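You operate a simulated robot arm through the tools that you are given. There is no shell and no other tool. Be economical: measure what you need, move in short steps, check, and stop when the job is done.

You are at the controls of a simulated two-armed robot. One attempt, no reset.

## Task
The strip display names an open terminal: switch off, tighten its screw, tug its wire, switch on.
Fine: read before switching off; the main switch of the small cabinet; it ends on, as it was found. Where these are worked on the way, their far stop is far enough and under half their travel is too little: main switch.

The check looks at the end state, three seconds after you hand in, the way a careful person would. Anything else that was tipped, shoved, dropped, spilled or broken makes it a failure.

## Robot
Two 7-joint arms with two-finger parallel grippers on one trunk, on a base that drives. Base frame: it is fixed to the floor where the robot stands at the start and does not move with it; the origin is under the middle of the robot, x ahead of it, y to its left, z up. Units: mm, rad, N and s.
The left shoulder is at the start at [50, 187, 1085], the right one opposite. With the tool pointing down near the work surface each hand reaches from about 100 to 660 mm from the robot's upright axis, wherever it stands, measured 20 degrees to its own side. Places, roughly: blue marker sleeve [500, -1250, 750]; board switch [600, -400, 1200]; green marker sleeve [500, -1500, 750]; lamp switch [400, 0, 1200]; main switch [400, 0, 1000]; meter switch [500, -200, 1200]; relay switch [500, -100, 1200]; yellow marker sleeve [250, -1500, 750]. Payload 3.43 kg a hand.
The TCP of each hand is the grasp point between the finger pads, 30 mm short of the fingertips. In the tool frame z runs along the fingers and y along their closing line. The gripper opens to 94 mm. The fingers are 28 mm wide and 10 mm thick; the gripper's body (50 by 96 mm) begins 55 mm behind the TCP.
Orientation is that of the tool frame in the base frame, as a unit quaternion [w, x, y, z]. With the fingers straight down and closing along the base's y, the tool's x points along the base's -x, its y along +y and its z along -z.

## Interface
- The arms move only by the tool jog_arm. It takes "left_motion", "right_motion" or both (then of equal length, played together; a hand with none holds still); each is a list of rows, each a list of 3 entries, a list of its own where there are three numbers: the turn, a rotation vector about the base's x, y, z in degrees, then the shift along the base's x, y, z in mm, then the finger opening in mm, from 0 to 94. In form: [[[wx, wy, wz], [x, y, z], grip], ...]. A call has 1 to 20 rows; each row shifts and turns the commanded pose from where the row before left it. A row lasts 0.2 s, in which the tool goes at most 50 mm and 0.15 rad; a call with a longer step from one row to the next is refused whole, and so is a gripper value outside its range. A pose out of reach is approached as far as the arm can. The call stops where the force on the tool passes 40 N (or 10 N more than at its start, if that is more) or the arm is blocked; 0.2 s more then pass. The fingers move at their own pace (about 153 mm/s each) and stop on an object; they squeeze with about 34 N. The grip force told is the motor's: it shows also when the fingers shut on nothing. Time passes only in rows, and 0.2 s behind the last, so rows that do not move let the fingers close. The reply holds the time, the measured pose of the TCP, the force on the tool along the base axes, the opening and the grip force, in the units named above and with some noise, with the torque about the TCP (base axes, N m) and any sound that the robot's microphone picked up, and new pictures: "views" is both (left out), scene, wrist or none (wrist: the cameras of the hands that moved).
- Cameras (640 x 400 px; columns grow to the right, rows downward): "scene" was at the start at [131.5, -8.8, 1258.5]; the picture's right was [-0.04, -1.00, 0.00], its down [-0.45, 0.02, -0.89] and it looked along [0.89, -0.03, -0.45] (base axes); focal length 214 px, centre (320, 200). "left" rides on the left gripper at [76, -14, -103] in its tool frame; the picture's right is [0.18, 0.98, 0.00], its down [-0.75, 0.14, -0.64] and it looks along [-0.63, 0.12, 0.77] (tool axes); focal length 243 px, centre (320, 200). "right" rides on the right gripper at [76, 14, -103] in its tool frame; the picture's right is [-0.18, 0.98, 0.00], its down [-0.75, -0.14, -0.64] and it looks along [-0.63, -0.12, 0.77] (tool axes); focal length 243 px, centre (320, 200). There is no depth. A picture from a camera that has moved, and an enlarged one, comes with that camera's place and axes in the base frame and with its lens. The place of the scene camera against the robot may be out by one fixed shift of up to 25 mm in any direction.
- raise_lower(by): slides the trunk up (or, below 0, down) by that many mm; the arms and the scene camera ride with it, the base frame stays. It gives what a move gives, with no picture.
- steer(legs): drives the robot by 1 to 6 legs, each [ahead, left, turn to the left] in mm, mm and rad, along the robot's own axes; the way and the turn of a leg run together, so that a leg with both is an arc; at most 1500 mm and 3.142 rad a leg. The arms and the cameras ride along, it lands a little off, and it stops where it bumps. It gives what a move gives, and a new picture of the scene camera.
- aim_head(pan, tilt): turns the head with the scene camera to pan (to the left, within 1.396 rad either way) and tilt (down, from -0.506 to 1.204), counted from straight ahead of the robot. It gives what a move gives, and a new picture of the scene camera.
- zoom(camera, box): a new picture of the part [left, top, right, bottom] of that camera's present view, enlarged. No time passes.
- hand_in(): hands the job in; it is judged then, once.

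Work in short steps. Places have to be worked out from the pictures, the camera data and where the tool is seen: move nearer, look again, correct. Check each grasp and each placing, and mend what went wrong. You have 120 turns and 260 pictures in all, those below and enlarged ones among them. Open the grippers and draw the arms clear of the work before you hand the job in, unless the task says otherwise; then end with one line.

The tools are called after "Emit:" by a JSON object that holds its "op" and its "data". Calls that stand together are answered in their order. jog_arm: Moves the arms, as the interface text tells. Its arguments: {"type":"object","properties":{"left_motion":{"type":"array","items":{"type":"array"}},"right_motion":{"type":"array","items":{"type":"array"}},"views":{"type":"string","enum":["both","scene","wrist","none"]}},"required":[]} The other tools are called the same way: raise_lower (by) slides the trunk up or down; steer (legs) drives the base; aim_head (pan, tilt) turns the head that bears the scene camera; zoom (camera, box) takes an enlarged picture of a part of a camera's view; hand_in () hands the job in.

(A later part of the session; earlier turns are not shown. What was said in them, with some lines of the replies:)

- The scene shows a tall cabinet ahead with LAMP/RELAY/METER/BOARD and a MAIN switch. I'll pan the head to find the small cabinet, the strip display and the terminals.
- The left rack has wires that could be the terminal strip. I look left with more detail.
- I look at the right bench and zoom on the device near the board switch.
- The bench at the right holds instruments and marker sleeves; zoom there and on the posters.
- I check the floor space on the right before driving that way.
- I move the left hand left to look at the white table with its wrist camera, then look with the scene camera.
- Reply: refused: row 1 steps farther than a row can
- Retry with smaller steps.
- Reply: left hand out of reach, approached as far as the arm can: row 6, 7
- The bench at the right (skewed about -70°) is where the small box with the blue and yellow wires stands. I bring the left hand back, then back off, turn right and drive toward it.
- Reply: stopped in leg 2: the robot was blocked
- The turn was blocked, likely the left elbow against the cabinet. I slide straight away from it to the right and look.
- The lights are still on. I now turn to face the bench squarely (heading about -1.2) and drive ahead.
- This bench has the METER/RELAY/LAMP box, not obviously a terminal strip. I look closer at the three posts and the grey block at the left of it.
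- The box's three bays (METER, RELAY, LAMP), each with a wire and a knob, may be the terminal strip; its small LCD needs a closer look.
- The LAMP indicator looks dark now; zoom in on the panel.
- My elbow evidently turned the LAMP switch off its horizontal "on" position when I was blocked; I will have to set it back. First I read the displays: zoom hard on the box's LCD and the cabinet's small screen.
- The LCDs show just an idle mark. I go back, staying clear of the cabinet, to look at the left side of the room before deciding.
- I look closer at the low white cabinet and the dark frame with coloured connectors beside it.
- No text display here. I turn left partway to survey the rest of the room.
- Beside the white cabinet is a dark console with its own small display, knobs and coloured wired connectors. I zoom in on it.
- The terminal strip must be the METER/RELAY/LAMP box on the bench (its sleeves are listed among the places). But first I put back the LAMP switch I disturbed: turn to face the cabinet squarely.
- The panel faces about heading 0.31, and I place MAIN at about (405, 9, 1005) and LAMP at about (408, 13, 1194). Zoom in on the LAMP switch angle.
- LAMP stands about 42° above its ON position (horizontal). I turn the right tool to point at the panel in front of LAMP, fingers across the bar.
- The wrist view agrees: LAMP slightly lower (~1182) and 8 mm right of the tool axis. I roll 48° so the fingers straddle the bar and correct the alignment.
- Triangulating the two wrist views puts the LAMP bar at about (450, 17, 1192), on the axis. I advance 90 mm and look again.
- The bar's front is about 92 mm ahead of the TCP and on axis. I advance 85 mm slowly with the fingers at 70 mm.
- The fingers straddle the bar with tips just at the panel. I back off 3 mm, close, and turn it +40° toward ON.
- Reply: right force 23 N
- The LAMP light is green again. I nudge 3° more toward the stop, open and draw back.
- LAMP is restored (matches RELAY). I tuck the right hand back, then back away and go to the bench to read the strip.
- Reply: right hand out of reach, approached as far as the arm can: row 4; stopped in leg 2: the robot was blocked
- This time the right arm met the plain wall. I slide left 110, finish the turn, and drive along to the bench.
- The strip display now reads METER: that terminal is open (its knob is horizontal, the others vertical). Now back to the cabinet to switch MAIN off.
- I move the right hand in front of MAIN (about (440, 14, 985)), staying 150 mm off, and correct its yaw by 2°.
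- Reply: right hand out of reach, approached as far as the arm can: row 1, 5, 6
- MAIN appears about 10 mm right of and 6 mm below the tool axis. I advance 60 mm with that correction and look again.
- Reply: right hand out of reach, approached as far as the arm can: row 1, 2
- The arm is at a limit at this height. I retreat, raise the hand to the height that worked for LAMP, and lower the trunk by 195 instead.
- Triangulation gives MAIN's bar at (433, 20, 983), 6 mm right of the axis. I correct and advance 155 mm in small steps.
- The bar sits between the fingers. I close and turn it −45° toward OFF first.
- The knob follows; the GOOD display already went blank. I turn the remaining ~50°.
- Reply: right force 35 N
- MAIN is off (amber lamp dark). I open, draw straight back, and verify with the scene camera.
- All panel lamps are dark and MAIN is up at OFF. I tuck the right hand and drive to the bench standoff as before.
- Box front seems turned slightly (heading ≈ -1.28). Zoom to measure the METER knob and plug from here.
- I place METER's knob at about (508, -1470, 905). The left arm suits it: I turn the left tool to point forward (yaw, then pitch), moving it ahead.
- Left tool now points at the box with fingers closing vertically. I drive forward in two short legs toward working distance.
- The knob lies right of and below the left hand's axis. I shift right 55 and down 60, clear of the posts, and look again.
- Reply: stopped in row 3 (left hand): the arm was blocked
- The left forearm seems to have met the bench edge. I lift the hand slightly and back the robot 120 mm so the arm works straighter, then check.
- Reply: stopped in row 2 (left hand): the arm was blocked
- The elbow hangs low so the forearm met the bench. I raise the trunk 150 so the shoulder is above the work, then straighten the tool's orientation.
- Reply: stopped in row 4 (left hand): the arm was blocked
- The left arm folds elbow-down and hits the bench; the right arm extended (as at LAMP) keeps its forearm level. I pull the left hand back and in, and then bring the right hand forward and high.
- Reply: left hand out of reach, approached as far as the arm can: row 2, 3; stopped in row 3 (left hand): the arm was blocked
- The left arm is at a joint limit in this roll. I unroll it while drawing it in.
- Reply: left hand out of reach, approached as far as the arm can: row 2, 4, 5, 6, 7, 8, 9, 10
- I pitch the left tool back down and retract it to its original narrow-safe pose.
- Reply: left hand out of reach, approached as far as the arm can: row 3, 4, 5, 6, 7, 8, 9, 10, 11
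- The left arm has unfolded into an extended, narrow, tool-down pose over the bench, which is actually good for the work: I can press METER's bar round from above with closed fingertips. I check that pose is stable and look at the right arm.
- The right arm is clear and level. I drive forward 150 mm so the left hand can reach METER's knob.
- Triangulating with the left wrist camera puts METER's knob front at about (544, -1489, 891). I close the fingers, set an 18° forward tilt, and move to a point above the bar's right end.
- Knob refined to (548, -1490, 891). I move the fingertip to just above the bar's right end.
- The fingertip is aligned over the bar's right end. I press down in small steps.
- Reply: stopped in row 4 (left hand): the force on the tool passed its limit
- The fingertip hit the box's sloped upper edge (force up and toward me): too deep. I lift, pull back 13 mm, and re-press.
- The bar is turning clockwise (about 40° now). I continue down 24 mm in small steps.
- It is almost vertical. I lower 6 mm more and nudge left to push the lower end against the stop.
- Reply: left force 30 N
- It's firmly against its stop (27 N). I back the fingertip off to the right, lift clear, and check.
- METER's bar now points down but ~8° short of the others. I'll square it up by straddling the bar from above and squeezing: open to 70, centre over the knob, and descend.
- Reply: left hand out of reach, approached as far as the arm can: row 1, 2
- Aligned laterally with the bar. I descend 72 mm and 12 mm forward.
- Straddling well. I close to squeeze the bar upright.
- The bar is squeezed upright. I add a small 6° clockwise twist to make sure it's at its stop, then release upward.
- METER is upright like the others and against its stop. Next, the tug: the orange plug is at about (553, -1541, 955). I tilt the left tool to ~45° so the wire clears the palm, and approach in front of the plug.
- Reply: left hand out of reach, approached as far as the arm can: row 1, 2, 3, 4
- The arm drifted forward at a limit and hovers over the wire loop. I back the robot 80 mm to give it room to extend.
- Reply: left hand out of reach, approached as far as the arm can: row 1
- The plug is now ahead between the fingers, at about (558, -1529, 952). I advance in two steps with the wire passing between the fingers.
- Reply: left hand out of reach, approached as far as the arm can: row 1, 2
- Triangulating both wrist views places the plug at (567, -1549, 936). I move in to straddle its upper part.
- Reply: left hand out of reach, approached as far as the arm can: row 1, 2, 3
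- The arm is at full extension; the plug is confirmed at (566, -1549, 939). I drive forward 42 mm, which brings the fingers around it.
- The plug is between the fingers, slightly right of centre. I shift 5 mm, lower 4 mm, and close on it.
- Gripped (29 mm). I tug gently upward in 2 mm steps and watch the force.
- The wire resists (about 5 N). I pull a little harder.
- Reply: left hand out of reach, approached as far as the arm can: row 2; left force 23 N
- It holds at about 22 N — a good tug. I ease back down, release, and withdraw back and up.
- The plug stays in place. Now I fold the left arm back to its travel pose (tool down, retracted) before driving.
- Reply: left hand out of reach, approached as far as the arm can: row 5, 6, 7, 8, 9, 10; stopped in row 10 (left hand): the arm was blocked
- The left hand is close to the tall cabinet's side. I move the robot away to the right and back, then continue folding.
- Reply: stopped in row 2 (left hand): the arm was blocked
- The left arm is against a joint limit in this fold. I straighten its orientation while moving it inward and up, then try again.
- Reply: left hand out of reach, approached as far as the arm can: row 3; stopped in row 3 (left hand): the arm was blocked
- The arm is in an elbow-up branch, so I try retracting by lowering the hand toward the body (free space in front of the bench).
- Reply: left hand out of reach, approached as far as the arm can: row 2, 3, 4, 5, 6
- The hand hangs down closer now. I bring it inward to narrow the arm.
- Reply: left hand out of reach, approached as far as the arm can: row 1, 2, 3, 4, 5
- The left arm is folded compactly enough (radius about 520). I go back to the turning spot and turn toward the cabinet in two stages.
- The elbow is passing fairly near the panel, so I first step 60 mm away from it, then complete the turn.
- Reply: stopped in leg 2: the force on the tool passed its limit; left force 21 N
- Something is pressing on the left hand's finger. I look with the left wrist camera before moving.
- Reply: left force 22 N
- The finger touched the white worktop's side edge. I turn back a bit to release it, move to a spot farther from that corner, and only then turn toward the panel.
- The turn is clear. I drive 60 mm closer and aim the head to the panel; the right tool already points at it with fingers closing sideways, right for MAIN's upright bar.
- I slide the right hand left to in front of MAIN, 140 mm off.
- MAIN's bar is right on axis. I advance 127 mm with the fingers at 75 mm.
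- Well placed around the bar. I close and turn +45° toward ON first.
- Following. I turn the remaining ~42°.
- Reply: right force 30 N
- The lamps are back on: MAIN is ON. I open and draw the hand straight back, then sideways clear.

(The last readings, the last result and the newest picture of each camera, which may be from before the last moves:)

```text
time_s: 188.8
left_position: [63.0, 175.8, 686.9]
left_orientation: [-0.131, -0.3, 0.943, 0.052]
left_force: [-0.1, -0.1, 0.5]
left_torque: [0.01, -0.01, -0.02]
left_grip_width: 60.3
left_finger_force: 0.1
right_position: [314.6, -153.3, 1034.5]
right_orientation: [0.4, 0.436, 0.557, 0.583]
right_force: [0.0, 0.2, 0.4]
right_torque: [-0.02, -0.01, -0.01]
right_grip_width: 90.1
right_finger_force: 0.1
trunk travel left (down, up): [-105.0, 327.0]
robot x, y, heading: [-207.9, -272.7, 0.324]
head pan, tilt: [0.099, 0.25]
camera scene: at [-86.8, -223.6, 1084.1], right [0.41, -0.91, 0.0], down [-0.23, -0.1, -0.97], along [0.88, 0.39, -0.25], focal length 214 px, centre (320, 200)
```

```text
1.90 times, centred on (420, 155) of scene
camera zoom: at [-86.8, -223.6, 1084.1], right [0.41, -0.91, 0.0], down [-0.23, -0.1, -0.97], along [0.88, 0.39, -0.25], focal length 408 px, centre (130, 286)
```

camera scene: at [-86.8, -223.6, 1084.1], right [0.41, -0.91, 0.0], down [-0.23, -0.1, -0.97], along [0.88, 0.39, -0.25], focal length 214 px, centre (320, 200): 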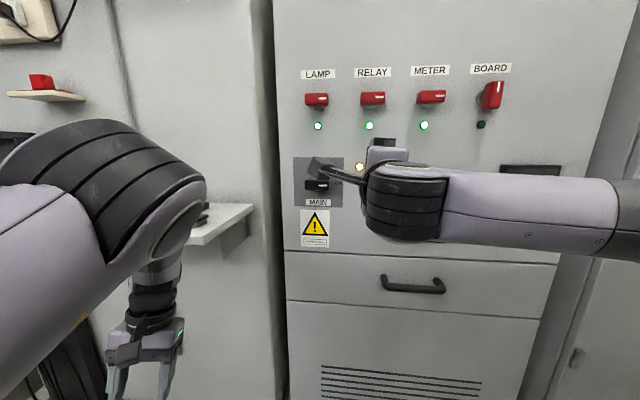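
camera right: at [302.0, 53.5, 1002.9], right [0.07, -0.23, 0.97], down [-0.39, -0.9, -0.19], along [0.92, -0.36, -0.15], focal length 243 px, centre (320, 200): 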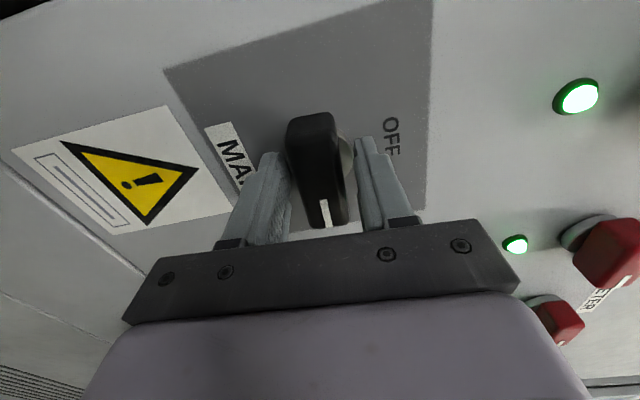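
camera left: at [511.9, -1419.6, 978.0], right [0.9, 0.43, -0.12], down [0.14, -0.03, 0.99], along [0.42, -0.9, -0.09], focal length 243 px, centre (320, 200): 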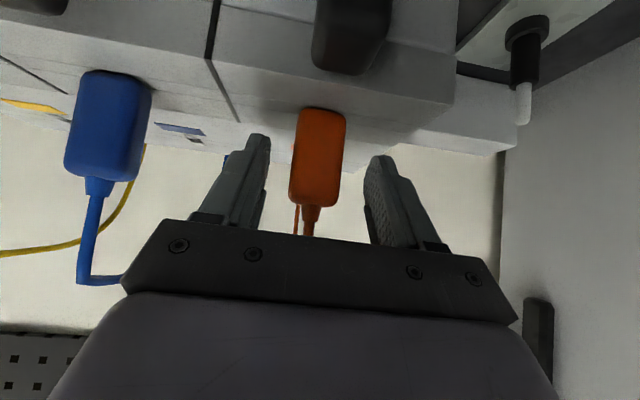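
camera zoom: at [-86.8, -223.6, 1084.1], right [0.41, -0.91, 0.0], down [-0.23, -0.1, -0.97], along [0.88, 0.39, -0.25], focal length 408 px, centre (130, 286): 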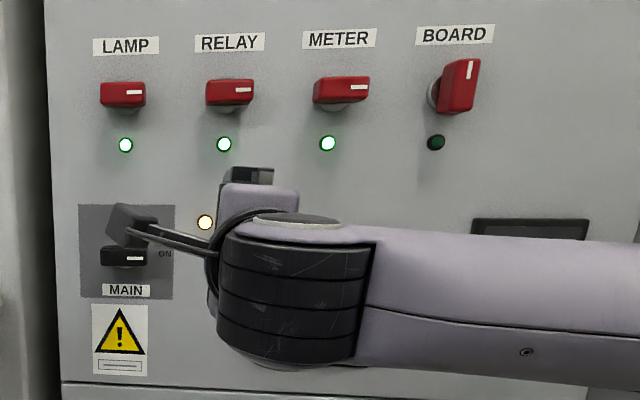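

All as found. I back off 80 mm and look toward the bench to check the strip from afar.

Emit:
{"op": "steer", "data": {"legs": [[-90, 0, 0]]}}

Emit:
{"op": "raise_lower", "data": {"by": 195}}

Emit:
{"op": "aim_head", "data": {"pan": -1.25, "tilt": 0.3}}

Emit:
{"op": "zoom", "data": {"camera": "scene", "box": [200, 100, 440, 250]}}

```text
time_s: 189.9
left_position: [-21.8, 148.3, 686.7]
left_orientation: [-0.133, -0.3, 0.943, 0.052]
left_force: [0.5, 0.0, -0.5]
left_torque: [0.02, -0.02, 0.02]
left_grip_width: 59.8
left_finger_force: 0.1
right_position: [231.6, -180.0, 1034.6]
right_orientation: [0.399, 0.436, 0.557, 0.583]
right_force: [-1.7, 0.1, -0.6]
right_torque: [0.01, 0.02, -0.04]
right_grip_width: 90.1
right_finger_force: 0.0
trunk travel left (down, up): [-105.0, 327.0]
robot x, y, heading: [-296.0, -302.3, 0.322]
head pan, tilt: [0.099, 0.25]
camera scene: at [-171.1, -251.5, 1084.2], right [0.41, -0.91, 0.0], down [-0.23, -0.1, -0.97], along [0.88, 0.4, -0.25], focal length 214 px, centre (320, 200)
```

scene: 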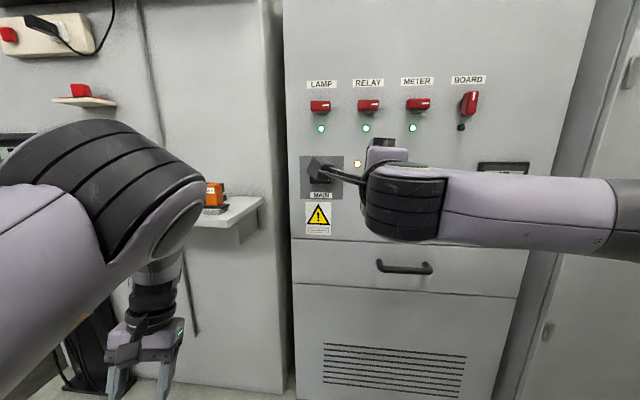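

```text
time_s: 192.1
left_position: [-22.0, 148.1, 880.7]
left_orientation: [-0.132, -0.302, 0.943, 0.052]
left_force: [0.1, -0.1, 0.6]
left_torque: [0.02, -0.01, -0.02]
left_grip_width: 60.2
left_finger_force: 0.0
right_position: [231.4, -181.7, 1228.9]
right_orientation: [0.4, 0.436, 0.557, 0.583]
right_force: [0.5, 0.7, -0.9]
right_torque: [0.0, 0.01, 0.02]
right_grip_width: 90.2
right_finger_force: 0.1
trunk travel left (down, up): [-300.0, 132.0]
robot x, y, heading: [-292.7, -301.9, 0.322]
head pan, tilt: [0.099, 0.25]
```

```text
time_s: 193.6
left_position: [-22.3, 147.0, 881.3]
left_orientation: [-0.132, -0.3, 0.943, 0.053]
left_force: [-0.3, 0.7, -0.3]
left_torque: [0.03, 0.0, 0.0]
left_grip_width: 60.0
left_finger_force: 0.1
right_position: [231.6, -179.0, 1228.5]
right_orientation: [0.399, 0.435, 0.558, 0.583]
right_force: [-1.2, -0.6, -0.5]
right_torque: [-0.02, 0.0, -0.01]
right_grip_width: 89.6
right_finger_force: 0.1
trunk travel left (down, up): [-300.0, 132.0]
robot x, y, heading: [-291.4, -298.7, 0.321]
head pan, tilt: [-1.25, 0.3]
camera scene: at [-200.4, -364.3, 1274.4], right [-0.8, -0.6, 0.0], down [-0.18, 0.24, -0.96], along [0.57, -0.76, -0.3], focal length 214 px, centre (320, 200)
```

scene: 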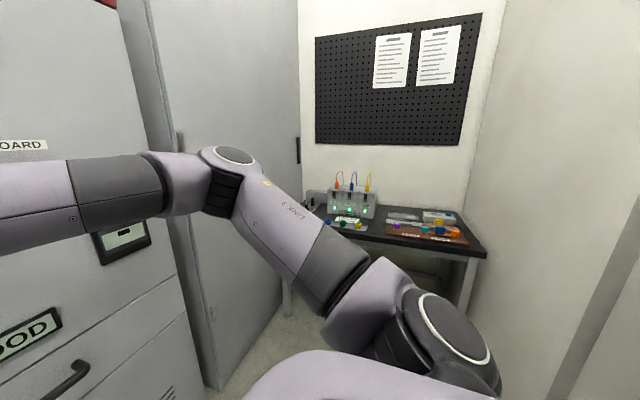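

```text
2.67 times, centred on (320, 175) of scene
camera zoom: at [-200.4, -364.3, 1274.4], right [-0.8, -0.6, 0.0], down [-0.18, 0.24, -0.96], along [0.57, -0.76, -0.3], focal length 572 px, centre (320, 267)
```

zoom: 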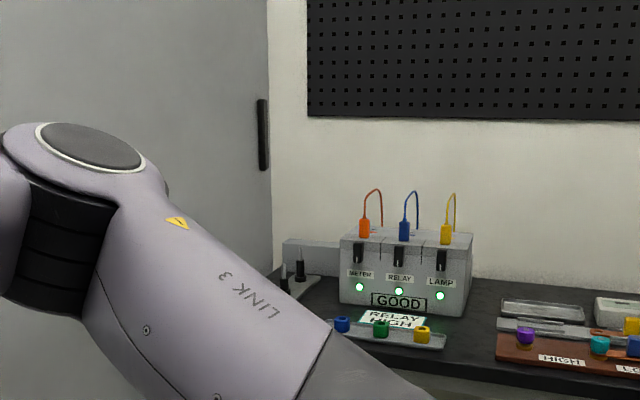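

The strip now reads GOOD and all three terminals are lit. I open both grippers fully and hand in.

Emit:
{"op": "jog_arm", "data": {"right_motion": [[[0, 0, 0], [0, 0, 0], 94]], "views": "none"}}

Emit:
{"op": "hand_in", "data": {}}

```text
time_s: 194.0
left_position: [-22.0, 147.2, 882.6]
left_orientation: [-0.132, -0.301, 0.943, 0.053]
left_force: [-0.5, -0.5, 0.9]
left_torque: [0.0, 0.02, -0.02]
left_grip_width: 60.1
left_finger_force: 0.1
right_position: [231.7, -179.5, 1229.0]
right_orientation: [0.399, 0.435, 0.558, 0.583]
right_force: [1.0, -0.1, 0.3]
right_torque: [0.02, 0.04, 0.04]
right_grip_width: 93.9
right_finger_force: 0.0
trunk travel left (down, up): [-300.0, 132.0]
robot x, y, heading: [-297.9, -305.1, 0.32]
head pan, tilt: [-1.25, 0.3]
```

```text
The job is handed in.
```

The job is handed in: the strip named METER; I switched MAIN off, turned its screw to the stop, tugged the orange wire (held at about 22 N) and switched MAIN back on, and the strip now reads GOOD; on the way my left arm knocked the LAMP switch off, and I set it back to on before reading the strip.
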